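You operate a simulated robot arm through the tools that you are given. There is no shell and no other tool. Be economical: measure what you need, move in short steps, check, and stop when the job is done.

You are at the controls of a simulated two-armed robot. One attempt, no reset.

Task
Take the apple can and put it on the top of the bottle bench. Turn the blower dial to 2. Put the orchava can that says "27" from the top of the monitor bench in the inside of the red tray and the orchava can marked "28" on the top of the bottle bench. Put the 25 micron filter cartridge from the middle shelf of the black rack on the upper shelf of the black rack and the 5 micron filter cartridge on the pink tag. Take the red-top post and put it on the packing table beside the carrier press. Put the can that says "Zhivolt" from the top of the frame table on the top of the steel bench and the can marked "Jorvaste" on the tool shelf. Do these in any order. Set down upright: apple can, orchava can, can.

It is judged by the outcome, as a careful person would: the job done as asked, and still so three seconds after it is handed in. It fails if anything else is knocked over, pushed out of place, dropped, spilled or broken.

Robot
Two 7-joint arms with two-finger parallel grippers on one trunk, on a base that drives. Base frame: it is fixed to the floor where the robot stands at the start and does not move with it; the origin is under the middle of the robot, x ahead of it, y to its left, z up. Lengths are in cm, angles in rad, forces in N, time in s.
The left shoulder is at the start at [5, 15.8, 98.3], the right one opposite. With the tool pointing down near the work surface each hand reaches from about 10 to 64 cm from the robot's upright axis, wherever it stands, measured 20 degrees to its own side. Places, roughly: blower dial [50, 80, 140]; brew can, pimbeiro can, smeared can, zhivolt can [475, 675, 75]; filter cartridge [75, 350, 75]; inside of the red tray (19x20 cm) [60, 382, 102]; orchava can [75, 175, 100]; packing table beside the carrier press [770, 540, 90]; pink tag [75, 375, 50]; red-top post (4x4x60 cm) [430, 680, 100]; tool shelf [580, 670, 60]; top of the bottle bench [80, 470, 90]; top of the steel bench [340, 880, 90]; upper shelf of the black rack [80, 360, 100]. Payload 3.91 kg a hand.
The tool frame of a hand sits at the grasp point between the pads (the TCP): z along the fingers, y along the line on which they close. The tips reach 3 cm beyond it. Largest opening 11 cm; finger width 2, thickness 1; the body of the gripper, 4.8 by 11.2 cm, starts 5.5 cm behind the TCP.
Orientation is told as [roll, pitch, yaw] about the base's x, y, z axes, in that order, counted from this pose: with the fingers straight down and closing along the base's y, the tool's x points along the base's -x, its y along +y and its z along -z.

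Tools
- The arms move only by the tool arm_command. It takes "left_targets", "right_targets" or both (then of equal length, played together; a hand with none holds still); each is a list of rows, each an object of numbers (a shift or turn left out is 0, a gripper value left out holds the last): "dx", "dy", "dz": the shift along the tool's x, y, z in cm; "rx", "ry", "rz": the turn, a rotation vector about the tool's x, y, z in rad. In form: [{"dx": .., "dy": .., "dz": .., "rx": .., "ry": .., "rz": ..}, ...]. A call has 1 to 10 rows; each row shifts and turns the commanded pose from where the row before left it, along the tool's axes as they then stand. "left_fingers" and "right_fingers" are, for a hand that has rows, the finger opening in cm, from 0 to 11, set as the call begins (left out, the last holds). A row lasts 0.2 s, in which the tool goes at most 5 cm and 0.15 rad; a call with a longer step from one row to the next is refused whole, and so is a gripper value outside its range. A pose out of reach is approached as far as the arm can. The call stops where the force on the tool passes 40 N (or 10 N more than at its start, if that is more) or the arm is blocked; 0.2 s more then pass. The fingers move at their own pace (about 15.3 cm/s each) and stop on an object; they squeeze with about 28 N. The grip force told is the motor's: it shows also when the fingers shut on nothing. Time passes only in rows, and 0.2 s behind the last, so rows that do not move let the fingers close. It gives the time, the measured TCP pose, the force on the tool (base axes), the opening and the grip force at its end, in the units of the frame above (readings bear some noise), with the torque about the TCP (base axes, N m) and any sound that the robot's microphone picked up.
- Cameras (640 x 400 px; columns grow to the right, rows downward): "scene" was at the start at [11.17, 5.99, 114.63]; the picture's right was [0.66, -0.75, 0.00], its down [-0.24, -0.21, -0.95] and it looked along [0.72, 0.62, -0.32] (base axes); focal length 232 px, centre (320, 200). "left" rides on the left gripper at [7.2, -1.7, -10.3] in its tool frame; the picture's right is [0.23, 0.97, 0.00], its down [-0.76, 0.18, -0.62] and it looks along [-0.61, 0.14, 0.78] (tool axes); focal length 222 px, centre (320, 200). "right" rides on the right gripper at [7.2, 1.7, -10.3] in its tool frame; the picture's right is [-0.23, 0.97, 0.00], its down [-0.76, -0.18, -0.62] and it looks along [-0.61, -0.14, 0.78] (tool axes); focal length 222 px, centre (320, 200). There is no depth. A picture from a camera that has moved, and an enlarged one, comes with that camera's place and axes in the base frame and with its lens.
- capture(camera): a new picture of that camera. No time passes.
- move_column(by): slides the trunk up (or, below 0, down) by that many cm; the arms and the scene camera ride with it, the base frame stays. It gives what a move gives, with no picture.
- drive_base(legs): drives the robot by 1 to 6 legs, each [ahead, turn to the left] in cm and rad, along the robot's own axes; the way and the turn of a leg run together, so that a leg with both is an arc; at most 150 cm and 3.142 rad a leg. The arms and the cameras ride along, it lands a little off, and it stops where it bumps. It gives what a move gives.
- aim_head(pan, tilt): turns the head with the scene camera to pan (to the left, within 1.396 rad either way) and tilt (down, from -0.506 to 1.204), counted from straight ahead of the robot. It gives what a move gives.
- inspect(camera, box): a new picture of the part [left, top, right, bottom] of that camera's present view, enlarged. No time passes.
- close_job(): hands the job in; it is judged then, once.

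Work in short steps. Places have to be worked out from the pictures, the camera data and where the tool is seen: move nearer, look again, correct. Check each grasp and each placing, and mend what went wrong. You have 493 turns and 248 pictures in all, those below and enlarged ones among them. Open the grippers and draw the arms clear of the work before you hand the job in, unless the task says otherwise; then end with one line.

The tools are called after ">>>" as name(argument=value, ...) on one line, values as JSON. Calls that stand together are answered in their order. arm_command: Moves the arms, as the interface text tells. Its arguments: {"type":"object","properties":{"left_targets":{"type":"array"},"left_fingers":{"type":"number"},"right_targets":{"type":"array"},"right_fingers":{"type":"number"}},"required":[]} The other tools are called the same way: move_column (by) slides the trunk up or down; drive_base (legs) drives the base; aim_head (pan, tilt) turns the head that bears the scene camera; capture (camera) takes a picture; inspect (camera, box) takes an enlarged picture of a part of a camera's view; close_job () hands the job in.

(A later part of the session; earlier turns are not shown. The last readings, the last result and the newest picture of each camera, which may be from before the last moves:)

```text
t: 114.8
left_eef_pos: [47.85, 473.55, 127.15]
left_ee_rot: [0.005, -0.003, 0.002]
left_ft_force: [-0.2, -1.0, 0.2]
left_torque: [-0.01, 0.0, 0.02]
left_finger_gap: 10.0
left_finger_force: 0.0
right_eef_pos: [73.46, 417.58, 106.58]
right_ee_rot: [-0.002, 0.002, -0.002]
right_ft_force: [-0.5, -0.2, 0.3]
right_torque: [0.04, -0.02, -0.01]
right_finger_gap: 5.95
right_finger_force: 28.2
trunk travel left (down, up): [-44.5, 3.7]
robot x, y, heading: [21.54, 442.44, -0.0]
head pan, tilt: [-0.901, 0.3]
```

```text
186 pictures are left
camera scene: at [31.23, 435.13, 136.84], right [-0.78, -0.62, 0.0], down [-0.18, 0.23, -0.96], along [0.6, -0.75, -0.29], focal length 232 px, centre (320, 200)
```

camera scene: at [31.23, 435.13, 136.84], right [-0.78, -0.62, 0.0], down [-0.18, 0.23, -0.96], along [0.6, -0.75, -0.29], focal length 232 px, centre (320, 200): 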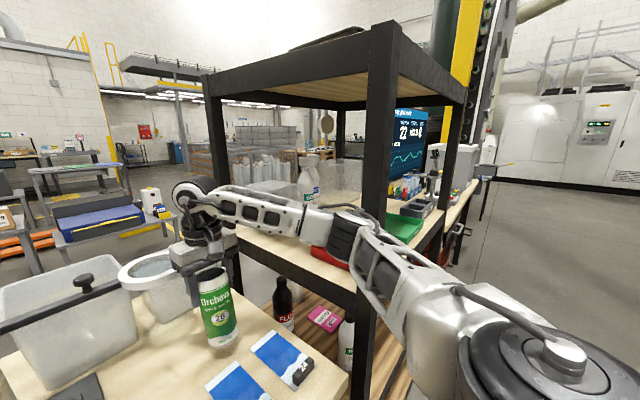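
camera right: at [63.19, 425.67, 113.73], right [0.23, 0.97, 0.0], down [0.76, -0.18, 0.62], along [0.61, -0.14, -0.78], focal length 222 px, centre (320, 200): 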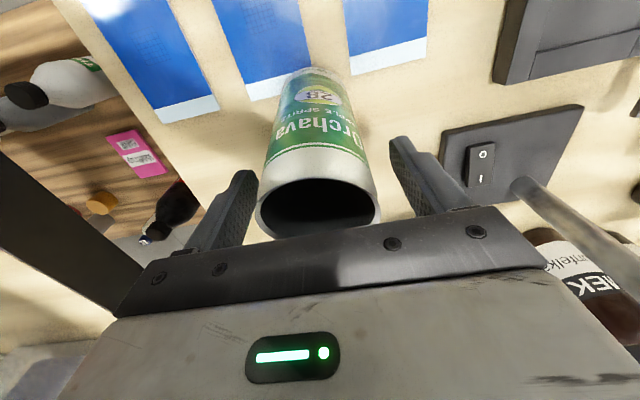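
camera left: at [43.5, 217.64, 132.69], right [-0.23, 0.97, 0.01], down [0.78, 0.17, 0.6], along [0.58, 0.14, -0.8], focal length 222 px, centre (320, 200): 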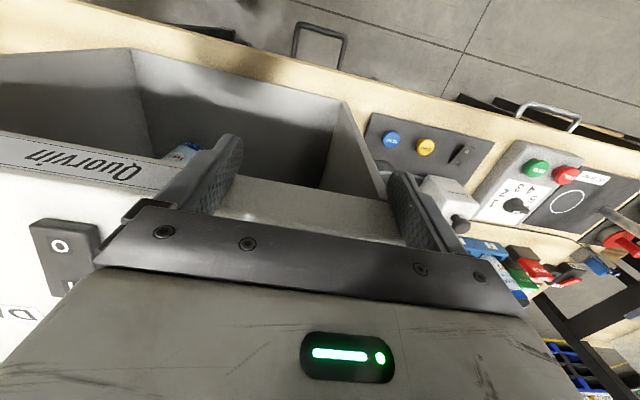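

Relieved; nothing disturbed. Lower 3 cm to the bench (known height 103.4) and release.

>>> arm_command(right_targets=[{"dz": 1.5}, {"dz": 1.0}, {"dz": 0.6}])

>>> arm_command(right_targets=[{}, {}], right_fingers=8.5)

>>> arm_command(right_targets=[{"dz": -3}, {"dz": -4}, {"dz": -4}, {"dz": -4}, {"dx": 4, "dy": 1}, {"dx": 4, "dy": 2}, {"dx": 4, "dy": 2}, {"dx": 4, "dy": 2}, {"dx": 4, "dy": 2}])

>>> capture(camera="scene")

```text
t: 115.6
left_eef_pos: [47.9, 473.9, 127.11]
left_ee_rot: [0.002, 0.002, 0.002]
left_ft_force: [0.1, -0.5, -0.5]
left_torque: [0.0, 0.01, -0.04]
left_finger_gap: 10.0
left_finger_force: 0.0
right_eef_pos: [73.62, 417.64, 103.59]
right_ee_rot: [-0.004, 0.0, 0.002]
right_ft_force: [0.4, 0.5, -0.2]
right_torque: [-0.01, -0.02, -0.01]
right_finger_gap: 5.96
right_finger_force: 27.3
trunk travel left (down, up): [-44.5, 3.7]
robot x, y, heading: [21.39, 441.99, 0.003]
head pan, tilt: [-0.901, 0.3]
```

```text
t: 116.2
left_eef_pos: [47.91, 473.84, 127.03]
left_ee_rot: [0.002, -0.002, 0.001]
left_ft_force: [0.7, -0.2, 0.0]
left_torque: [-0.01, 0.02, -0.01]
left_finger_gap: 10.0
left_finger_force: 0.0
right_eef_pos: [73.51, 417.77, 103.53]
right_ee_rot: [-0.004, 0.0, 0.002]
right_ft_force: [0.1, -0.2, 0.1]
right_torque: [-0.02, -0.01, 0.01]
right_finger_gap: 8.51
right_finger_force: 0.1
trunk travel left (down, up): [-44.5, 3.7]
robot x, y, heading: [21.53, 442.43, 0.002]
head pan, tilt: [-0.901, 0.3]
```

```text
t: 118.2
left_eef_pos: [46.67, 474.7, 127.09]
left_ee_rot: [-0.009, -0.01, 0.001]
left_ft_force: [0.0, 0.2, -1.3]
left_torque: [-0.02, 0.02, -0.01]
left_finger_gap: 10.01
left_finger_force: 0.0
right_eef_pos: [52.34, 427.37, 119.05]
right_ee_rot: [-0.012, -0.01, -0.007]
right_ft_force: [0.1, 0.0, -1.2]
right_torque: [0.01, 0.02, -0.02]
right_finger_gap: 8.48
right_finger_force: 0.1
trunk travel left (down, up): [-44.5, 3.7]
robot x, y, heading: [21.29, 442.34, -0.0]
head pan, tilt: [-0.901, 0.3]
```

```text
185 pictures are left
camera scene: at [29.88, 436.37, 137.05], right [-0.78, -0.62, 0.0], down [-0.17, 0.22, -0.96], along [0.6, -0.75, -0.28], focal length 232 px, centre (320, 200)
```

scene: 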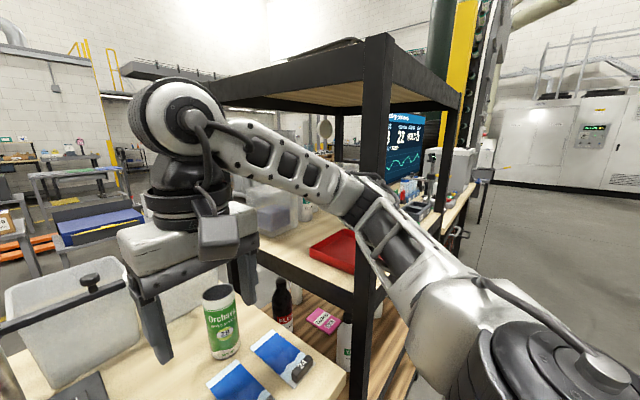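

28 placed. The elbow presses on the post again; I bring the hand left/forward to free it before backing out.

>>> arm_command(right_targets=[{"dy": 3}, {"dy": 3}, {"dy": 3}, {}])

>>> capture(camera="scene")

```text
t: 119.2
left_eef_pos: [47.93, 473.44, 127.13]
left_ee_rot: [0.005, 0.001, 0.002]
left_ft_force: [-0.9, 0.3, 0.3]
left_torque: [-0.02, -0.01, 0.0]
left_finger_gap: 10.0
left_finger_force: 0.0
right_eef_pos: [53.53, 435.32, 118.38]
right_ee_rot: [0.0, 0.0, 0.001]
right_ft_force: [0.7, 0.4, -0.8]
right_torque: [-0.01, -0.02, 0.02]
right_finger_gap: 8.51
right_finger_force: 0.1
trunk travel left (down, up): [-44.5, 3.7]
robot x, y, heading: [21.23, 442.56, 0.0]
head pan, tilt: [-0.901, 0.3]
```

```text
184 pictures are left
camera scene: at [31.31, 434.92, 136.86], right [-0.78, -0.62, 0.0], down [-0.18, 0.23, -0.96], along [0.6, -0.75, -0.3], focal length 232 px, centre (320, 200)
```

scene: 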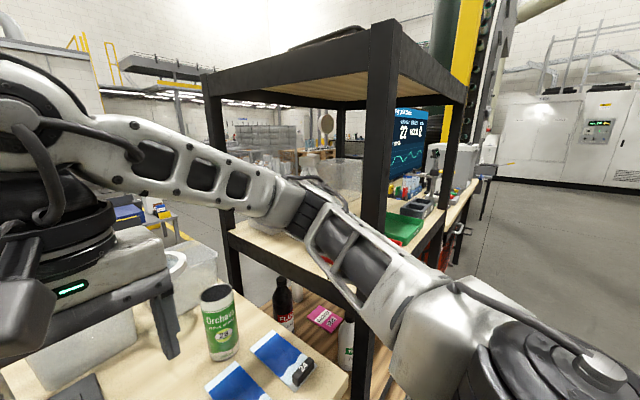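

Free again. Back up, then stop in front of the rack (y≈365) to survey it while passing.

>>> drive_base(legs=[[-40, 0], [0, -1.571], [78, 0], [0, 1.571]])

>>> aim_head(pan=0.0, tilt=0.4)

>>> capture(camera="scene")

```text
t: 133.1
left_eef_pos: [7.59, 394.99, 127.21]
left_ee_rot: [0.006, -0.001, -0.012]
left_ft_force: [1.0, 0.4, 0.7]
left_torque: [-0.01, -0.01, -0.01]
left_finger_gap: 10.0
left_finger_force: 0.0
right_eef_pos: [12.7, 356.97, 118.38]
right_ee_rot: [0.0, 0.001, -0.015]
right_ft_force: [0.1, 0.1, -0.2]
right_torque: [-0.01, 0.02, -0.02]
right_finger_gap: 8.51
right_finger_force: 0.0
trunk travel left (down, up): [-44.5, 3.7]
robot x, y, heading: [-19.41, 364.62, -0.009]
head pan, tilt: [-0.901, 0.3]
```

```text
t: 134.3
left_eef_pos: [7.69, 395.08, 127.19]
left_ee_rot: [0.004, 0.002, -0.014]
left_ft_force: [-0.3, -0.3, -0.1]
left_torque: [-0.01, -0.01, -0.02]
left_finger_gap: 9.99
left_finger_force: 0.0
right_eef_pos: [12.7, 356.98, 118.38]
right_ee_rot: [-0.001, 0.003, -0.015]
right_ft_force: [-1.2, 0.0, 0.2]
right_torque: [0.03, 0.0, -0.01]
right_finger_gap: 8.5
right_finger_force: 0.1
trunk travel left (down, up): [-44.5, 3.7]
robot x, y, heading: [-19.34, 364.46, -0.01]
head pan, tilt: [0.0, 0.4]
```

```text
183 pictures are left
camera scene: at [-6.03, 364.12, 135.92], right [-0.01, -1.0, 0.0], down [-0.39, 0.01, -0.92], along [0.92, -0.01, -0.39], focal length 232 px, centre (320, 200)
```

scene: 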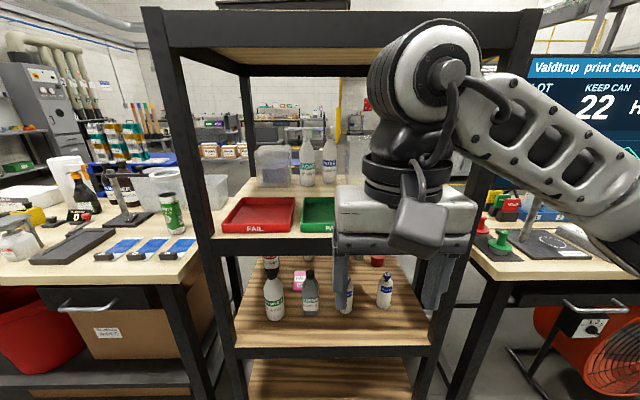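

Red FAIL tray on the upper shelf seen. I lower the trunk and shift the right hand aside to see the middle shelf.

>>> arm_command(right_targets=[{"dy": -4, "dx": 2}, {"dy": -4, "dx": 2}, {"dy": -4, "dx": 2}, {"dy": -4, "dx": 2}])

>>> move_column(by=-30)

>>> capture(camera="scene")

```text
t: 135.3
left_eef_pos: [7.64, 395.05, 127.28]
left_ee_rot: [0.007, -0.001, -0.015]
left_ft_force: [-0.4, -0.5, -1.2]
left_torque: [0.01, -0.03, 0.01]
left_finger_gap: 10.0
left_finger_force: 0.0
right_eef_pos: [4.32, 341.07, 118.33]
right_ee_rot: [0.001, 0.0, -0.013]
right_ft_force: [0.4, 1.0, 0.9]
right_torque: [0.01, -0.02, 0.01]
right_finger_gap: 8.48
right_finger_force: 0.1
trunk travel left (down, up): [-44.5, 3.7]
robot x, y, heading: [-19.6, 364.63, -0.014]
head pan, tilt: [0.0, 0.4]
```

```text
t: 138.3
left_eef_pos: [7.64, 395.08, 97.15]
left_ee_rot: [0.006, 0.0, -0.014]
left_ft_force: [0.0, 0.3, -0.3]
left_torque: [-0.01, -0.02, -0.01]
left_finger_gap: 9.99
left_finger_force: 0.1
right_eef_pos: [4.48, 341.16, 88.29]
right_ee_rot: [0.001, 0.002, -0.014]
right_ft_force: [0.2, -1.0, -0.3]
right_torque: [-0.02, 0.0, 0.01]
right_finger_gap: 8.53
right_finger_force: 0.0
trunk travel left (down, up): [-14.5, 33.7]
robot x, y, heading: [-19.46, 364.47, -0.015]
head pan, tilt: [0.0, 0.4]
```

```text
182 pictures are left
camera scene: at [-6.03, 364.13, 105.92], right [-0.01, -1.0, 0.0], down [-0.39, 0.01, -0.92], along [0.92, -0.01, -0.39], focal length 232 px, centre (320, 200)
```

scene: 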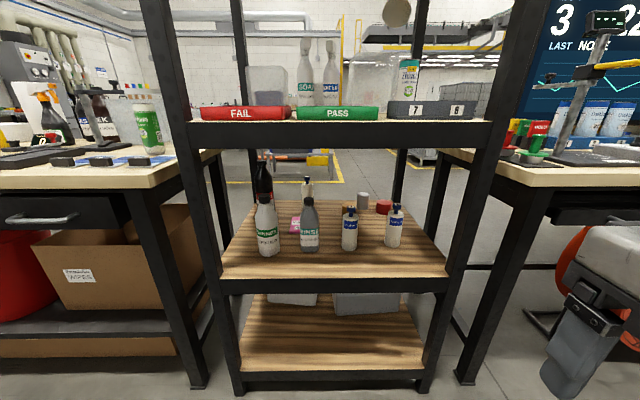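

Zoom on the middle shelf.

>>> inspect(camera="scene", box=[230, 170, 440, 300])

>>> inspect(camera="scene", box=[190, 30, 500, 140])

```text
3.05 times, centred on (335, 235) of scene
camera zoom: at [-6.03, 364.13, 105.92], right [-0.01, -1.0, 0.0], down [-0.39, 0.01, -0.92], along [0.92, -0.01, -0.39], focal length 706 px, centre (274, 93)
```

zoom: 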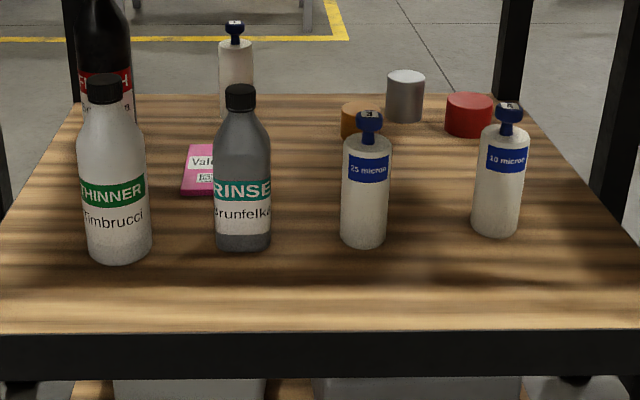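

```text
2.06 times, centred on (345, 85) of scene
camera zoom: at [-6.03, 364.13, 105.92], right [-0.01, -1.0, 0.0], down [-0.39, 0.01, -0.92], along [0.92, -0.01, -0.39], focal length 478 px, centre (268, 437)
```

zoom: 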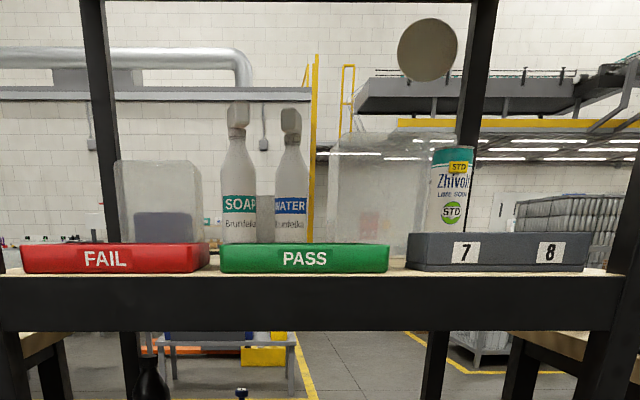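

Found: 25 micron ≈(60.5,353.4), 10 micron ≈(62,338), probably the 5 micron behind at ≈(92,368.6), pink tag ≈(76,372), shelf z≈60. I'll grasp with the right tool pitched 45° forward. Pre-pose it outside the rack first.

>>> arm_command(right_targets=[{"dx": -4, "dy": 2}, {"dx": -4, "dy": 2}, {"dx": -4, "dy": 2}, {"dx": -4, "dy": 2}, {"ry": -0.131}, {"ry": -0.131}, {"ry": -0.131}, {"ry": -0.131}, {"ry": -0.131}, {"ry": -0.131}], right_fingers=9)

>>> move_column(by=-12)

>>> capture(camera="right")

>>> capture(camera="scene")

```text
t: 140.5
left_eef_pos: [7.67, 395.18, 97.15]
left_ee_rot: [0.004, 0.001, -0.015]
left_ft_force: [-0.7, 0.0, 0.8]
left_torque: [-0.05, -0.04, 0.0]
left_finger_gap: 9.99
left_finger_force: 0.1
right_eef_pos: [20.56, 348.82, 88.41]
right_ee_rot: [0.001, -0.787, -0.014]
right_ft_force: [-0.9, -0.1, -0.3]
right_torque: [0.01, 0.02, 0.01]
right_finger_gap: 9.01
right_finger_force: 0.0
trunk travel left (down, up): [-14.5, 33.7]
robot x, y, heading: [-19.53, 364.41, -0.019]
head pan, tilt: [0.0, 0.4]
```

```text
t: 142.0
left_eef_pos: [7.6, 395.1, 85.2]
left_ee_rot: [0.004, 0.0, -0.013]
left_ft_force: [0.3, 0.7, -0.4]
left_torque: [0.0, -0.02, -0.01]
left_finger_gap: 9.99
left_finger_force: 0.0
right_eef_pos: [20.54, 348.97, 76.37]
right_ee_rot: [0.001, -0.786, -0.015]
right_ft_force: [0.0, 0.2, 0.4]
right_torque: [0.01, -0.05, -0.02]
right_finger_gap: 9.0
right_finger_force: 0.1
trunk travel left (down, up): [-2.5, 45.7]
robot x, y, heading: [-19.24, 364.47, -0.014]
head pan, tilt: [0.0, 0.4]
```

```text
179 pictures are left
camera right: at [8.03, 350.79, 78.53], right [0.17, 0.97, 0.16], down [0.1, -0.18, 0.98], along [0.98, -0.16, -0.12], focal length 222 px, centre (320, 200)
```

right: 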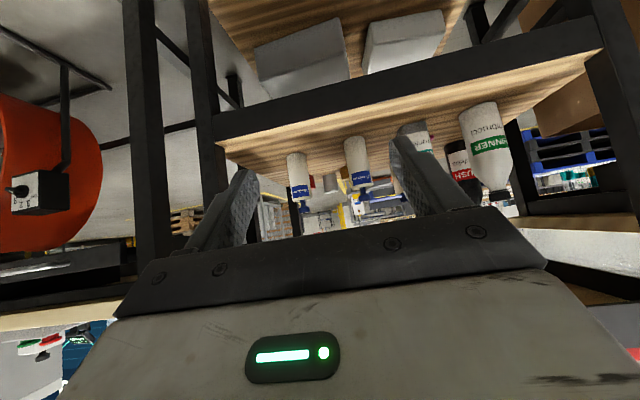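

```text
178 pictures are left
camera scene: at [-6.03, 364.13, 93.93], right [-0.01, -1.0, 0.0], down [-0.39, 0.01, -0.92], along [0.92, -0.01, -0.39], focal length 232 px, centre (320, 200)
```

scene: 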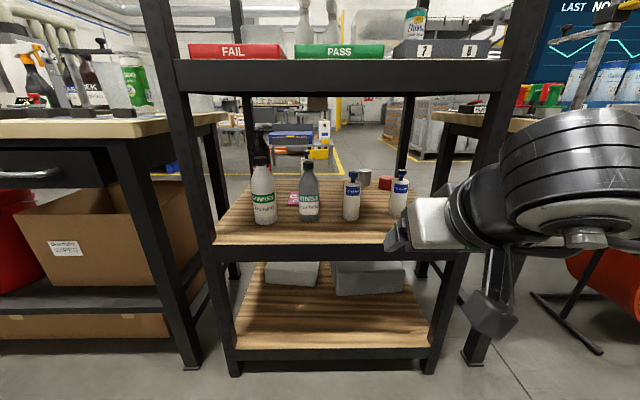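

Good view. Drive 20 cm ahead, and look with the wrist camera.

>>> drive_base(legs=[[20, 0.014]])

>>> capture(camera="right")

>>> capture(camera="scene")

```text
t: 143.6
left_eef_pos: [27.02, 395.37, 85.18]
left_ee_rot: [0.005, -0.001, 0.001]
left_ft_force: [-0.3, -0.5, -0.2]
left_torque: [-0.03, 0.03, 0.0]
left_finger_gap: 10.01
left_finger_force: 0.1
right_eef_pos: [40.63, 349.37, 76.4]
right_ee_rot: [0.001, -0.787, -0.001]
right_ft_force: [-0.5, -0.1, 0.0]
right_torque: [0.0, 0.0, -0.03]
right_finger_gap: 9.0
right_finger_force: 0.1
trunk travel left (down, up): [-2.5, 45.7]
robot x, y, heading: [0.32, 364.17, 0.001]
head pan, tilt: [0.0, 0.4]
```

```text
177 pictures are left
camera right: at [28.08, 351.07, 78.53], right [0.16, 0.97, 0.16], down [0.1, -0.18, 0.98], along [0.98, -0.14, -0.12], focal length 222 px, centre (320, 200)
```

right: 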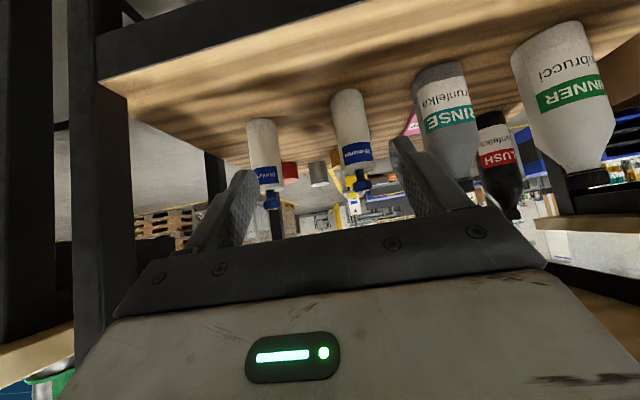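

```text
176 pictures are left
camera scene: at [13.83, 364.2, 93.92], right [0.0, -1.0, 0.0], down [-0.39, 0.0, -0.92], along [0.92, 0.0, -0.39], focal length 232 px, centre (320, 200)
```

scene: 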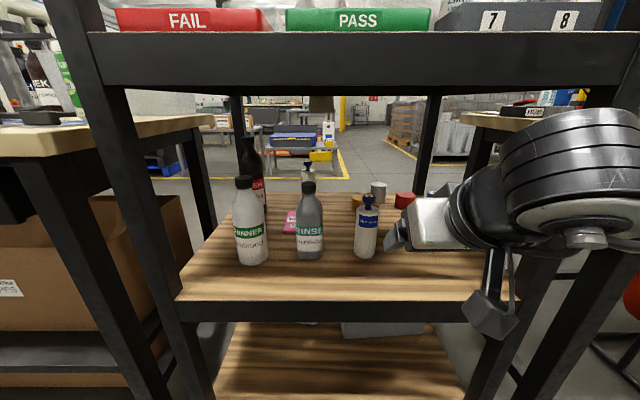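

25 micron is at about (61.3,353.2). Align in y, lower to z≈68 in front, then check.

>>> arm_command(right_targets=[{"dy": 3.8}, {"dz": 3.0, "dx": 0.95}, {"dz": 3.0, "dx": 0.95}, {"dz": 3.0, "dx": 0.9}, {"dz": 2.12, "dx": -2.12}])

>>> capture(camera="right")

>>> capture(camera="scene")

```text
t: 144.8
left_eef_pos: [27.13, 395.42, 85.16]
left_ee_rot: [0.005, -0.001, 0.002]
left_ft_force: [0.7, 0.2, 0.7]
left_torque: [-0.04, -0.02, -0.01]
left_finger_gap: 9.97
left_finger_force: 0.0
right_eef_pos: [48.04, 353.16, 67.88]
right_ee_rot: [0.0, -0.785, 0.0]
right_ft_force: [0.3, -1.0, -0.3]
right_torque: [0.01, -0.05, 0.0]
right_finger_gap: 9.0
right_finger_force: 0.0
trunk travel left (down, up): [-2.5, 45.7]
robot x, y, heading: [0.45, 364.0, 0.004]
head pan, tilt: [0.0, 0.4]
```

```text
175 pictures are left
camera right: at [35.48, 354.88, 70.11], right [0.16, 0.97, 0.16], down [0.1, -0.18, 0.98], along [0.98, -0.14, -0.12], focal length 222 px, centre (320, 200)
```

right: 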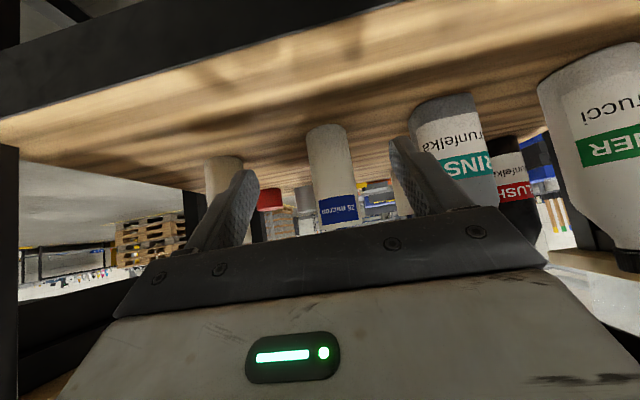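

```text
174 pictures are left
camera scene: at [13.83, 364.2, 93.92], right [0.0, -1.0, 0.0], down [-0.39, 0.0, -0.92], along [0.92, 0.0, -0.39], focal length 232 px, centre (320, 200)
```

scene: 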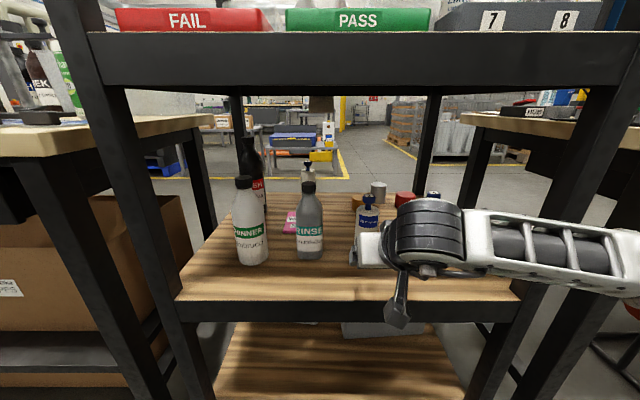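

Aligned. Advance 13 cm horizontally to straddle the cartridge.

>>> arm_command(right_targets=[{"dz": 2.3, "dx": -2.3}, {"dz": 2.3, "dx": -2.3}, {"dz": 2.3, "dx": -2.3}, {"dz": 2.0, "dx": -2.0}])

>>> capture(camera="right")

```text
t: 145.8
left_eef_pos: [27.13, 395.3, 85.13]
left_ee_rot: [0.005, 0.0, 0.003]
left_ft_force: [-0.6, -1.2, -0.6]
left_torque: [0.0, 0.0, -0.02]
left_finger_gap: 10.02
left_finger_force: 0.0
right_eef_pos: [60.7, 353.1, 67.98]
right_ee_rot: [0.0, -0.786, 0.0]
right_ft_force: [0.5, -0.4, -0.3]
right_torque: [0.01, 0.01, 0.02]
right_finger_gap: 9.02
right_finger_force: 0.0
trunk travel left (down, up): [-2.5, 45.7]
robot x, y, heading: [0.53, 364.26, -0.0]
head pan, tilt: [0.0, 0.4]
```

```text
173 pictures are left
camera right: at [48.14, 354.86, 70.1], right [0.16, 0.97, 0.16], down [0.1, -0.18, 0.98], along [0.98, -0.14, -0.12], focal length 222 px, centre (320, 200)
```

right: 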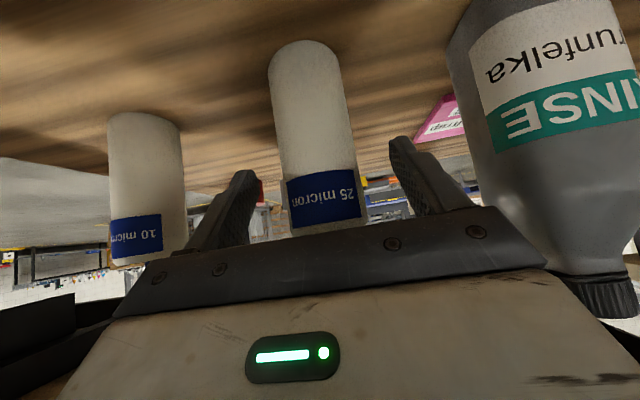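

Advance 1 cm more and close gently.

>>> arm_command(right_targets=[{"dz": 0.8, "dx": -0.8}, {}, {}, {}], right_fingers=3)

>>> capture(camera="right")

```text
t: 146.8
left_eef_pos: [27.12, 395.34, 85.18]
left_ee_rot: [0.005, 0.0, 0.002]
left_ft_force: [0.0, 0.7, -0.2]
left_torque: [0.01, 0.02, 0.01]
left_finger_gap: 10.0
left_finger_force: 0.0
right_eef_pos: [61.79, 353.22, 68.04]
right_ee_rot: [-0.001, -0.785, 0.0]
right_ft_force: [-0.5, 0.0, -0.4]
right_torque: [0.02, -0.04, 0.06]
right_finger_gap: 5.32
right_finger_force: 28.0
trunk travel left (down, up): [-2.5, 45.7]
robot x, y, heading: [0.34, 364.02, -0.005]
head pan, tilt: [0.0, 0.4]
```

```text
172 pictures are left
camera right: at [49.24, 354.87, 70.12], right [0.16, 0.97, 0.16], down [0.1, -0.18, 0.98], along [0.98, -0.14, -0.12], focal length 222 px, centre (320, 200)
```

right: 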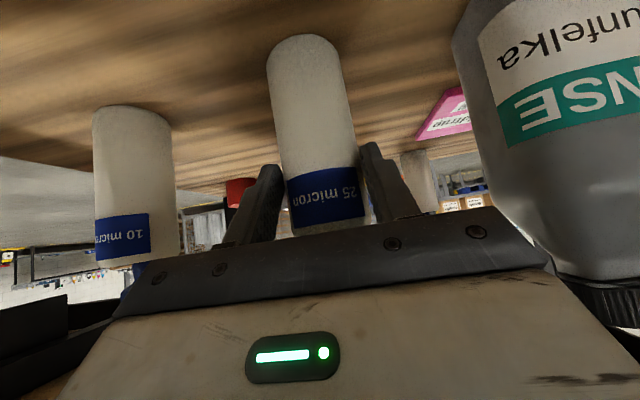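

Gripped. Lift 3 cm, back the base out, then raise the trunk to view the upper shelf.

>>> arm_command(right_targets=[{"dz": -1.4, "dx": -1.4}, {"dz": -0.7, "dx": -0.7}])

>>> drive_base(legs=[[-24, 0]])

>>> move_column(by=45)

>>> arm_command(right_targets=[{"dz": -2.8, "dx": -2.8}, {"dz": -1.4, "dx": -1.4}, {"dy": -4}, {"dy": -4}, {"dy": -4}])

>>> capture(camera="scene")

```text
t: 147.4
left_eef_pos: [27.07, 395.45, 85.13]
left_ee_rot: [0.005, 0.002, 0.002]
left_ft_force: [1.1, -0.6, -0.3]
left_torque: [0.02, -0.01, -0.01]
left_finger_gap: 9.99
left_finger_force: 0.1
right_eef_pos: [61.71, 353.02, 71.06]
right_ee_rot: [-0.001, -0.784, -0.001]
right_ft_force: [0.7, -0.9, -1.4]
right_torque: [-0.02, 0.06, -0.01]
right_finger_gap: 5.33
right_finger_force: 27.7
trunk travel left (down, up): [-2.5, 45.7]
robot x, y, heading: [0.11, 364.17, -0.002]
head pan, tilt: [0.0, 0.4]
```

```text
t: 149.2
left_eef_pos: [3.16, 395.3, 85.09]
left_ee_rot: [0.006, 0.003, 0.0]
left_ft_force: [-0.2, 0.5, -0.2]
left_torque: [-0.02, -0.02, 0.03]
left_finger_gap: 10.0
left_finger_force: 0.0
right_eef_pos: [37.97, 353.21, 70.9]
right_ee_rot: [0.001, -0.783, 0.003]
right_ft_force: [-0.2, 0.0, -1.0]
right_torque: [-0.01, -0.01, 0.0]
right_finger_gap: 5.26
right_finger_force: 27.9
trunk travel left (down, up): [-2.5, 45.7]
robot x, y, heading: [-23.3, 363.91, 0.002]
head pan, tilt: [0.0, 0.4]
```

```text
refused: 45 is not a number from -40 to 40
```

```text
t: 150.4
left_eef_pos: [3.1, 395.35, 85.05]
left_ee_rot: [0.004, 0.001, 0.002]
left_ft_force: [0.0, 1.0, 0.1]
left_torque: [0.04, -0.02, 0.01]
left_finger_gap: 10.0
left_finger_force: 0.2
right_eef_pos: [37.87, 341.07, 76.7]
right_ee_rot: [-0.001, -0.785, 0.002]
right_ft_force: [-0.6, 1.2, -1.7]
right_torque: [-0.01, 0.01, -0.03]
right_finger_gap: 5.29
right_finger_force: 28.2
trunk travel left (down, up): [-2.5, 45.7]
robot x, y, heading: [-23.31, 364.08, 0.003]
head pan, tilt: [0.0, 0.4]
```

```text
171 pictures are left
camera scene: at [-10.02, 364.18, 93.92], right [0.0, -1.0, 0.0], down [-0.39, 0.0, -0.92], along [0.92, 0.0, -0.39], focal length 232 px, centre (320, 200)
```

scene: 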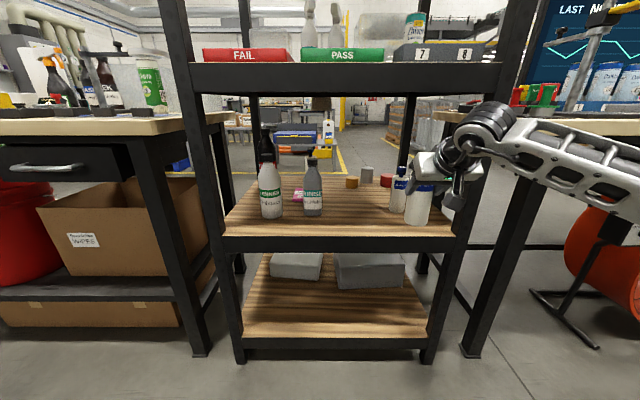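

Out of the shelf. Back 8 more for margin and raise the trunk in one go within limits.

>>> drive_base(legs=[[-8, 0]])

>>> move_column(by=40)

>>> aim_head(pan=0.0, tilt=0.35)

>>> capture(camera="scene")

```text
t: 151.4
left_eef_pos: [-4.71, 395.38, 85.15]
left_ee_rot: [0.005, 0.002, 0.003]
left_ft_force: [-0.4, 0.0, 0.2]
left_torque: [0.01, -0.04, 0.01]
left_finger_gap: 10.01
left_finger_force: 0.1
right_eef_pos: [30.04, 341.02, 76.75]
right_ee_rot: [-0.002, -0.787, 0.001]
right_ft_force: [0.9, -0.1, -1.1]
right_torque: [-0.01, 0.06, 0.03]
right_finger_gap: 5.3
right_finger_force: 28.2
trunk travel left (down, up): [-2.5, 45.7]
robot x, y, heading: [-31.51, 364.69, 0.003]
head pan, tilt: [0.0, 0.4]
```

```text
t: 155.3
left_eef_pos: [-4.86, 395.38, 125.1]
left_ee_rot: [0.005, 0.002, 0.004]
left_ft_force: [0.0, -0.2, 0.4]
left_torque: [0.03, -0.01, -0.01]
left_finger_gap: 9.99
left_finger_force: 0.1
right_eef_pos: [29.97, 341.15, 116.78]
right_ee_rot: [0.002, -0.785, 0.001]
right_ft_force: [0.0, 1.0, -1.4]
right_torque: [0.01, 0.05, 0.02]
right_finger_gap: 5.29
right_finger_force: 27.7
trunk travel left (down, up): [-42.5, 5.7]
robot x, y, heading: [-31.62, 364.03, 0.007]
head pan, tilt: [0.0, 0.4]
```

```text
t: 155.9
left_eef_pos: [-4.74, 395.39, 125.29]
left_ee_rot: [0.005, 0.001, 0.004]
left_ft_force: [-0.1, 0.1, 0.3]
left_torque: [-0.04, -0.01, -0.01]
left_finger_gap: 10.01
left_finger_force: 0.0
right_eef_pos: [29.95, 341.15, 116.89]
right_ee_rot: [0.0, -0.785, 0.001]
right_ft_force: [0.5, 0.3, -1.6]
right_torque: [0.01, 0.03, 0.02]
right_finger_gap: 5.29
right_finger_force: 27.8
trunk travel left (down, up): [-42.5, 5.7]
robot x, y, heading: [-31.47, 364.23, 0.003]
head pan, tilt: [0.0, 0.351]
```

```text
170 pictures are left
camera scene: at [-17.93, 364.16, 134.37], right [0.0, -1.0, 0.0], down [-0.34, 0.0, -0.94], along [0.94, 0.0, -0.34], focal length 232 px, centre (320, 200)
```

scene: 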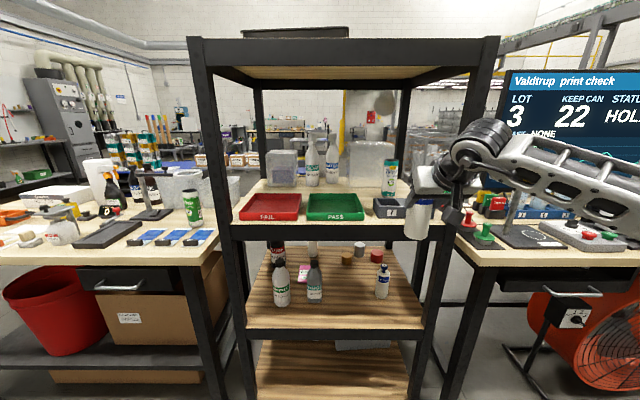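

>>> inspect(camera="scene", box=[220, 120, 440, 250])

```text
2.91 times, centred on (330, 185) of scene
camera zoom: at [-17.93, 364.16, 134.37], right [0.0, -1.0, 0.0], down [-0.34, 0.0, -0.94], along [0.94, 0.0, -0.34], focal length 674 px, centre (291, 244)
```

zoom: 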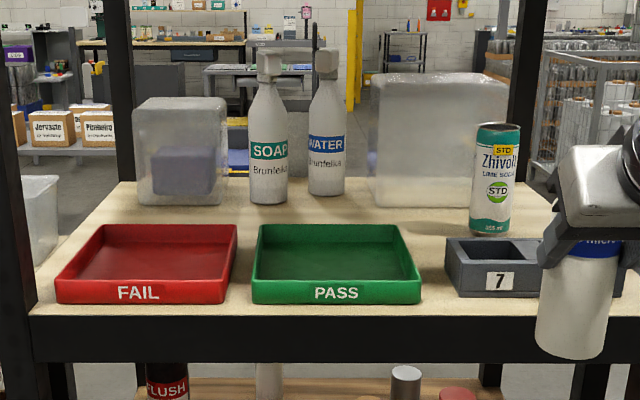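

Free spot on the upper shelf behind the PASS tray: ≈(82,353), shelf z≈101.5. Shift the hand left 12, drive in 40 cm, and check.

>>> arm_command(right_targets=[{"dy": 4}, {"dy": 4}, {"dy": 4}])

>>> drive_base(legs=[[38, 0]])

>>> aim_head(pan=-0.2, tilt=0.45)

>>> capture(camera="scene")

>>> capture(camera="right")

```text
t: 156.7
left_eef_pos: [-4.82, 395.47, 125.13]
left_ee_rot: [0.004, 0.0, 0.004]
left_ft_force: [0.1, 0.5, -0.2]
left_torque: [-0.03, -0.02, 0.02]
left_finger_gap: 10.0
left_finger_force: 0.2
right_eef_pos: [30.14, 353.29, 116.85]
right_ee_rot: [-0.002, -0.786, 0.002]
right_ft_force: [0.2, 0.0, -1.6]
right_torque: [0.0, 0.03, 0.02]
right_finger_gap: 5.3
right_finger_force: 27.8
trunk travel left (down, up): [-42.5, 5.7]
robot x, y, heading: [-31.27, 364.61, 0.005]
head pan, tilt: [0.0, 0.351]
```

```text
t: 159.1
left_eef_pos: [33.12, 395.42, 125.09]
left_ee_rot: [0.004, 0.002, 0.003]
left_ft_force: [-0.2, 0.1, 0.8]
left_torque: [0.0, 0.0, -0.01]
left_finger_gap: 10.0
left_finger_force: 0.1
right_eef_pos: [67.98, 353.12, 116.69]
right_ee_rot: [0.001, -0.784, 0.002]
right_ft_force: [0.9, -1.0, -2.2]
right_torque: [0.01, 0.02, -0.02]
right_finger_gap: 5.3
right_finger_force: 27.7
trunk travel left (down, up): [-42.5, 5.7]
robot x, y, heading: [6.49, 364.17, -0.0]
head pan, tilt: [0.0, 0.351]
```

```text
t: 159.8
left_eef_pos: [33.12, 395.28, 125.26]
left_ee_rot: [0.006, 0.001, 0.0]
left_ft_force: [0.1, 0.1, 1.1]
left_torque: [0.0, -0.05, 0.01]
left_finger_gap: 10.01
left_finger_force: 0.1
right_eef_pos: [67.8, 353.06, 116.72]
right_ee_rot: [0.0, -0.785, -0.002]
right_ft_force: [0.3, 0.4, -1.8]
right_torque: [0.01, 0.04, -0.01]
right_finger_gap: 5.28
right_finger_force: 28.2
trunk travel left (down, up): [-42.5, 5.7]
robot x, y, heading: [6.44, 364.57, 0.009]
head pan, tilt: [-0.201, 0.45]
```

```text
168 pictures are left
camera scene: at [19.58, 362.39, 133.45], right [-0.2, -0.98, 0.0], down [-0.43, 0.09, -0.9], along [0.88, -0.18, -0.44], focal length 232 px, centre (320, 200)
```

scene: 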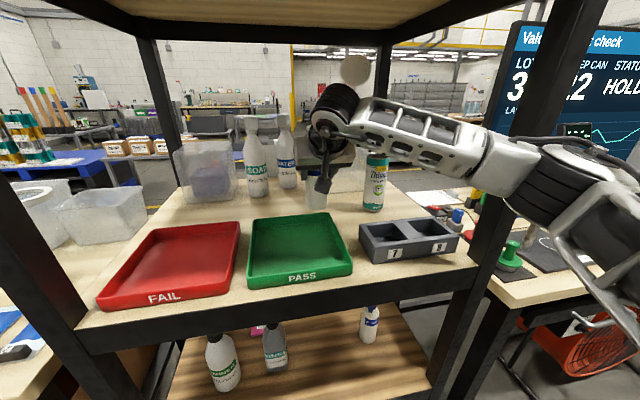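

```text
167 pictures are left
camera right: at [55.24, 354.89, 118.95], right [0.16, 0.97, 0.16], down [0.1, -0.18, 0.98], along [0.98, -0.14, -0.12], focal length 222 px, centre (320, 200)
```

right: 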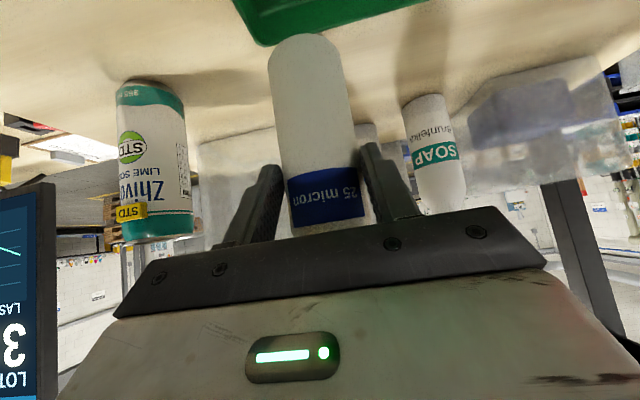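

Clear. Advance 10 cm, lower gradually.

>>> drive_base(legs=[[10, 0]])

>>> arm_command(right_targets=[{"dz": 1.4, "dx": 1.4}, {"dz": 1.4, "dx": 1.4}])

>>> capture(camera="right")

>>> capture(camera="scene")

```text
t: 161.0
left_eef_pos: [43.06, 395.45, 125.11]
left_ee_rot: [0.005, 0.002, 0.001]
left_ft_force: [0.0, 0.0, 0.2]
left_torque: [0.01, -0.04, 0.02]
left_finger_gap: 10.0
left_finger_force: 0.0
right_eef_pos: [77.7, 353.12, 116.74]
right_ee_rot: [0.0, -0.784, -0.001]
right_ft_force: [-0.5, 0.0, -2.0]
right_torque: [-0.01, 0.04, 0.0]
right_finger_gap: 5.27
right_finger_force: 27.9
trunk travel left (down, up): [-42.5, 5.7]
robot x, y, heading: [16.18, 364.33, -0.002]
head pan, tilt: [-0.201, 0.45]
```

```text
t: 161.6
left_eef_pos: [43.11, 395.35, 125.14]
left_ee_rot: [0.007, 0.001, 0.0]
left_ft_force: [0.2, 1.2, 0.4]
left_torque: [-0.01, 0.0, -0.01]
left_finger_gap: 9.99
left_finger_force: 0.0
right_eef_pos: [77.71, 353.13, 112.76]
right_ee_rot: [0.0, -0.784, -0.002]
right_ft_force: [0.0, 0.3, -1.9]
right_torque: [0.02, 0.03, -0.02]
right_finger_gap: 5.31
right_finger_force: 28.4
trunk travel left (down, up): [-42.5, 5.7]
robot x, y, heading: [16.36, 364.44, 0.0]
head pan, tilt: [-0.201, 0.45]
```

```text
166 pictures are left
camera right: at [65.15, 354.88, 114.99], right [0.16, 0.97, 0.16], down [0.1, -0.18, 0.98], along [0.98, -0.14, -0.12], focal length 222 px, centre (320, 200)
```

right: 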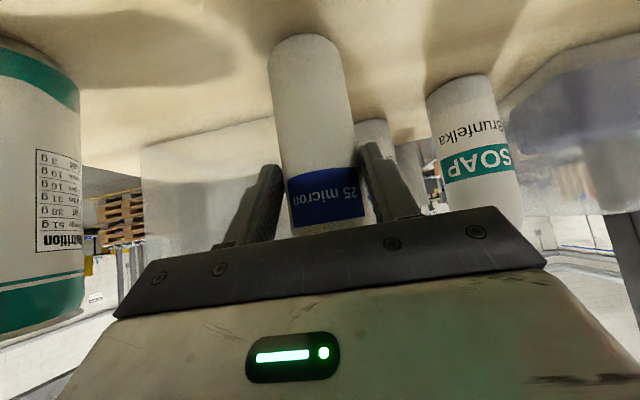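

```text
165 pictures are left
camera scene: at [29.53, 362.38, 133.45], right [-0.2, -0.98, 0.0], down [-0.43, 0.09, -0.9], along [0.88, -0.18, -0.44], focal length 232 px, centre (320, 200)
```

scene: 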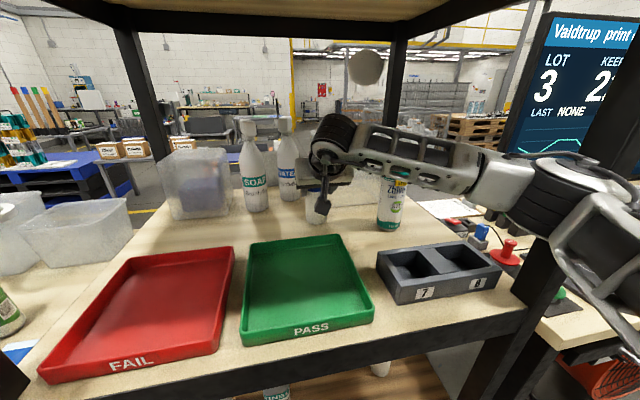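

Lower in small steps to contact (expected z≈110).

>>> arm_command(right_targets=[{"dz": 0.7, "dx": 0.7}, {"dz": 0.5, "dx": 0.5}, {"dz": 0.25, "dx": 0.25}, {"dz": 0.25, "dx": 0.25}])

>>> inspect(camera="scene", box=[220, 100, 420, 260])

```text
t: 162.6
left_eef_pos: [42.81, 395.41, 125.24]
left_ee_rot: [0.005, -0.002, 0.0]
left_ft_force: [0.6, 0.4, -0.1]
left_torque: [0.0, -0.02, 0.01]
left_finger_gap: 10.01
left_finger_force: 0.1
right_eef_pos: [77.64, 353.11, 111.01]
right_ee_rot: [0.002, -0.794, -0.002]
right_ft_force: [0.5, -1.2, 20.8]
right_torque: [-0.04, -0.57, 0.05]
right_finger_gap: 5.32
right_finger_force: 27.9
trunk travel left (down, up): [-42.5, 5.7]
robot x, y, heading: [16.49, 364.29, -0.0]
head pan, tilt: [-0.201, 0.45]
```

```text
2.50 times, centred on (320, 180) of scene
camera zoom: at [29.26, 362.45, 133.5], right [-0.2, -0.98, 0.0], down [-0.42, 0.09, -0.9], along [0.88, -0.18, -0.43], focal length 579 px, centre (320, 250)
```

zoom: 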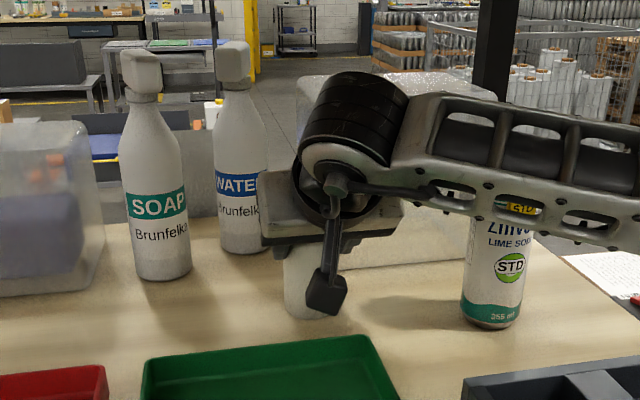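

Contact at z 111. Verify with the wrist camera that the cartridge base is on the shelf.

>>> capture(camera="right")

```text
163 pictures are left
camera right: at [65.04, 354.95, 112.99], right [0.16, 0.97, 0.16], down [0.09, -0.18, 0.98], along [0.98, -0.14, -0.12], focal length 222 px, centre (320, 200)
```

right: 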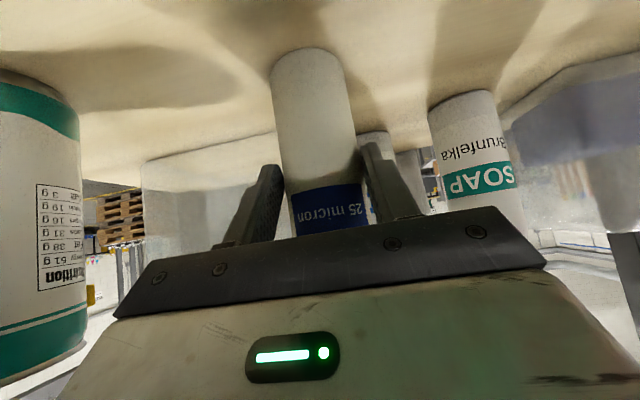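

Cartridge stands on the shelf. Release, then back out with the base.

>>> arm_command(right_targets=[{}, {}, {"dz": -1, "dx": 1}], right_fingers=9)

>>> drive_base(legs=[[-47, 0]])

>>> capture(camera="scene")

```text
t: 163.4
left_eef_pos: [43.06, 395.99, 124.82]
left_ee_rot: [-0.002, -0.001, 0.002]
left_ft_force: [0.4, -0.4, -1.0]
left_torque: [-0.03, -0.01, -0.02]
left_finger_gap: 10.0
left_finger_force: 0.2
right_eef_pos: [76.24, 353.94, 110.18]
right_ee_rot: [-0.01, -0.78, 0.013]
right_ft_force: [-0.8, -0.6, 0.1]
right_torque: [0.01, 0.01, 0.01]
right_finger_gap: 8.98
right_finger_force: 0.1
trunk travel left (down, up): [-42.5, 5.7]
robot x, y, heading: [16.39, 364.42, 0.004]
head pan, tilt: [-0.201, 0.45]
```

```text
t: 166.2
left_eef_pos: [-4.35, 395.32, 125.17]
left_ee_rot: [0.005, -0.001, 0.008]
left_ft_force: [-0.9, -0.1, 0.2]
left_torque: [-0.01, -0.01, 0.0]
left_finger_gap: 10.0
left_finger_force: 0.1
right_eef_pos: [29.06, 353.28, 110.52]
right_ee_rot: [-0.002, -0.786, 0.006]
right_ft_force: [0.0, 0.3, 0.7]
right_torque: [-0.02, -0.02, 0.01]
right_finger_gap: 9.03
right_finger_force: 0.1
trunk travel left (down, up): [-42.5, 5.7]
robot x, y, heading: [-31.26, 364.5, 0.009]
head pan, tilt: [-0.201, 0.45]
```

```text
162 pictures are left
camera scene: at [-17.76, 362.31, 133.46], right [-0.19, -0.98, 0.0], down [-0.43, 0.08, -0.9], along [0.88, -0.17, -0.43], focal length 232 px, centre (320, 200)
```

scene: 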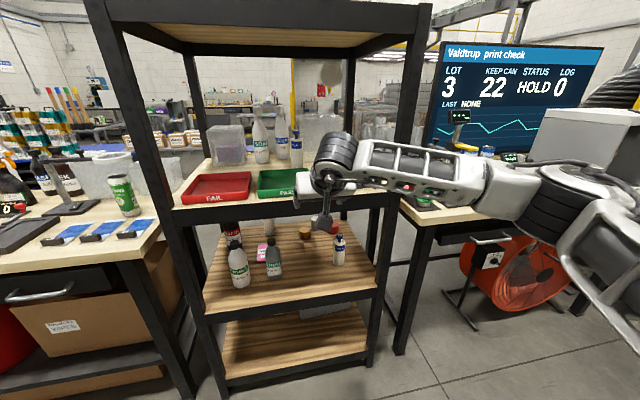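

Check the placed cartridge.

>>> inspect(camera="scene", box=[170, 90, 410, 220])

```text
2.67 times, centred on (290, 155) of scene
camera zoom: at [-17.76, 362.31, 133.46], right [-0.19, -0.98, 0.0], down [-0.43, 0.08, -0.9], along [0.88, -0.17, -0.43], focal length 618 px, centre (400, 320)
```

zoom: 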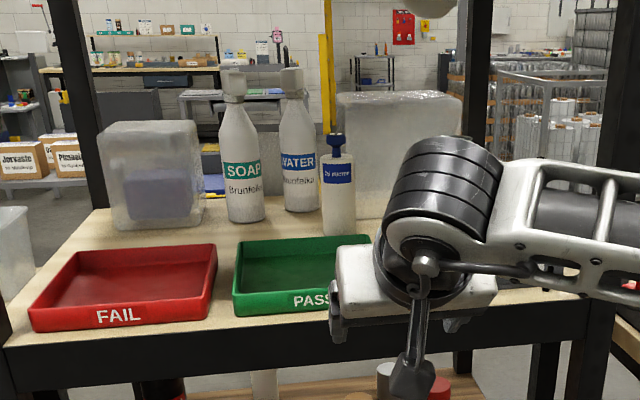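

25 micron placed upright. The 5 micron/tag are easier from the rack's rear; I'll do that later. Now fetch can 27: restore the right tool to pointing down, tucked.

>>> arm_command(right_targets=[{"ry": 0.131}, {"ry": 0.131}, {"ry": 0.131}, {"ry": 0.131}, {"ry": 0.131}, {"ry": 0.131}, {"dx": 4, "dz": -1.5}, {"dx": 4, "dz": -1.5}, {"dx": 4, "dz": -1.5}, {"dx": 4, "dz": -1.5}])

>>> arm_command(right_targets=[{"dx": 4, "dz": -1.5}, {"dx": 4, "dz": -1.5}, {"dx": 2, "dz": -1.5}])

>>> drive_base(legs=[[15, -1.571], [0, 0]])

```text
t: 168.4
left_eef_pos: [-4.39, 395.35, 125.24]
left_ee_rot: [0.004, -0.001, 0.006]
left_ft_force: [0.1, 0.5, 0.6]
left_torque: [0.01, 0.01, 0.02]
left_finger_gap: 9.97
left_finger_force: 0.0
right_eef_pos: [13.04, 353.02, 116.48]
right_ee_rot: [0.0, 0.002, 0.004]
right_ft_force: [0.2, 0.7, -0.5]
right_torque: [0.02, -0.02, 0.0]
right_finger_gap: 9.01
right_finger_force: 0.0
trunk travel left (down, up): [-42.5, 5.7]
robot x, y, heading: [-30.95, 364.17, 0.005]
head pan, tilt: [-0.201, 0.45]
```

```text
t: 169.2
left_eef_pos: [-4.27, 395.34, 125.17]
left_ee_rot: [0.003, 0.001, 0.007]
left_ft_force: [0.1, 0.0, 1.6]
left_torque: [0.02, -0.01, -0.01]
left_finger_gap: 10.02
left_finger_force: 0.0
right_eef_pos: [3.1, 353.01, 121.1]
right_ee_rot: [0.001, 0.002, 0.005]
right_ft_force: [0.1, 0.6, 0.6]
right_torque: [0.0, -0.04, 0.02]
right_finger_gap: 9.0
right_finger_force: 0.2
trunk travel left (down, up): [-42.5, 5.7]
robot x, y, heading: [-30.88, 364.34, 0.008]
head pan, tilt: [-0.201, 0.45]
```

```text
t: 173.7
left_eef_pos: [10.09, 328.39, 125.09]
left_ee_rot: [0.003, 0.002, -1.56]
left_ft_force: [-0.3, 0.0, -1.2]
left_torque: [0.0, -0.02, -0.03]
left_finger_gap: 10.0
left_finger_force: 0.1
right_eef_pos: [-32.04, 320.5, 121.16]
right_ee_rot: [0.001, 0.001, -1.561]
right_ft_force: [-0.6, 0.3, 0.3]
right_torque: [-0.05, 0.02, 0.02]
right_finger_gap: 8.99
right_finger_force: 0.1
trunk travel left (down, up): [-42.5, 5.7]
robot x, y, heading: [-21.24, 354.61, -1.558]
head pan, tilt: [-0.201, 0.45]
```

Drive to the monitor bench position again and raise the left hand for clearance.

>>> drive_base(legs=[[140, 0], [32, 0], [0, 1.556]])

>>> arm_command(left_targets=[{"dz": -3}, {"dz": -3}])

>>> aim_head(pan=-0.1, tilt=0.45)

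>>> capture(camera="scene")

```text
t: 186.2
left_eef_pos: [7.7, 213.61, 125.21]
left_ee_rot: [0.004, 0.001, -0.008]
left_ft_force: [0.8, -0.2, 0.0]
left_torque: [0.01, 0.01, -0.01]
left_finger_gap: 10.01
left_finger_force: 0.1
right_eef_pos: [14.53, 171.27, 121.04]
right_ee_rot: [0.002, 0.002, -0.008]
right_ft_force: [0.6, -0.9, -0.1]
right_torque: [-0.02, 0.03, 0.01]
right_finger_gap: 9.02
right_finger_force: 0.0
trunk travel left (down, up): [-42.5, 5.7]
robot x, y, heading: [-19.17, 182.89, -0.006]
head pan, tilt: [-0.201, 0.45]
```

```text
t: 186.8
left_eef_pos: [9.17, 211.82, 129.89]
left_ee_rot: [0.006, 0.001, -0.009]
left_ft_force: [0.1, -0.5, 0.3]
left_torque: [0.03, -0.01, 0.0]
left_finger_gap: 10.01
left_finger_force: 0.1
left hand out of reach, approached as far as the arm can: row 1, 2
right_eef_pos: [14.6, 171.26, 121.12]
right_ee_rot: [-0.002, 0.0, -0.008]
right_ft_force: [0.8, -0.8, -0.3]
right_torque: [0.02, -0.01, -0.03]
right_finger_gap: 8.99
right_finger_force: 0.0
trunk travel left (down, up): [-42.5, 5.7]
robot x, y, heading: [-19.04, 182.56, -0.011]
head pan, tilt: [-0.201, 0.45]
```

```text
t: 187.5
left_eef_pos: [9.16, 212.03, 129.77]
left_ee_rot: [0.005, -0.002, -0.005]
left_ft_force: [-0.3, 0.3, 0.2]
left_torque: [-0.03, -0.02, 0.02]
left_finger_gap: 9.98
left_finger_force: 0.0
right_eef_pos: [14.6, 171.3, 121.15]
right_ee_rot: [0.001, 0.002, -0.009]
right_ft_force: [0.4, -0.3, 0.4]
right_torque: [0.03, 0.02, 0.0]
right_finger_gap: 9.03
right_finger_force: 0.0
trunk travel left (down, up): [-42.5, 5.7]
robot x, y, heading: [-19.43, 183.22, -0.009]
head pan, tilt: [-0.099, 0.45]
```

```text
160 pictures are left
camera scene: at [-6.07, 181.73, 133.45], right [-0.11, -0.99, 0.0], down [-0.43, 0.05, -0.9], along [0.9, -0.1, -0.44], focal length 232 px, centre (320, 200)
```

scene: 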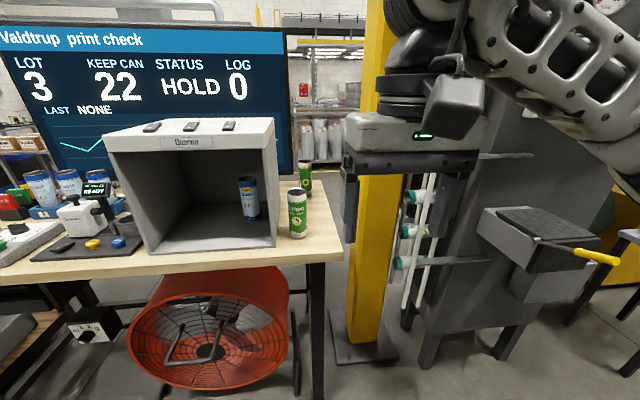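

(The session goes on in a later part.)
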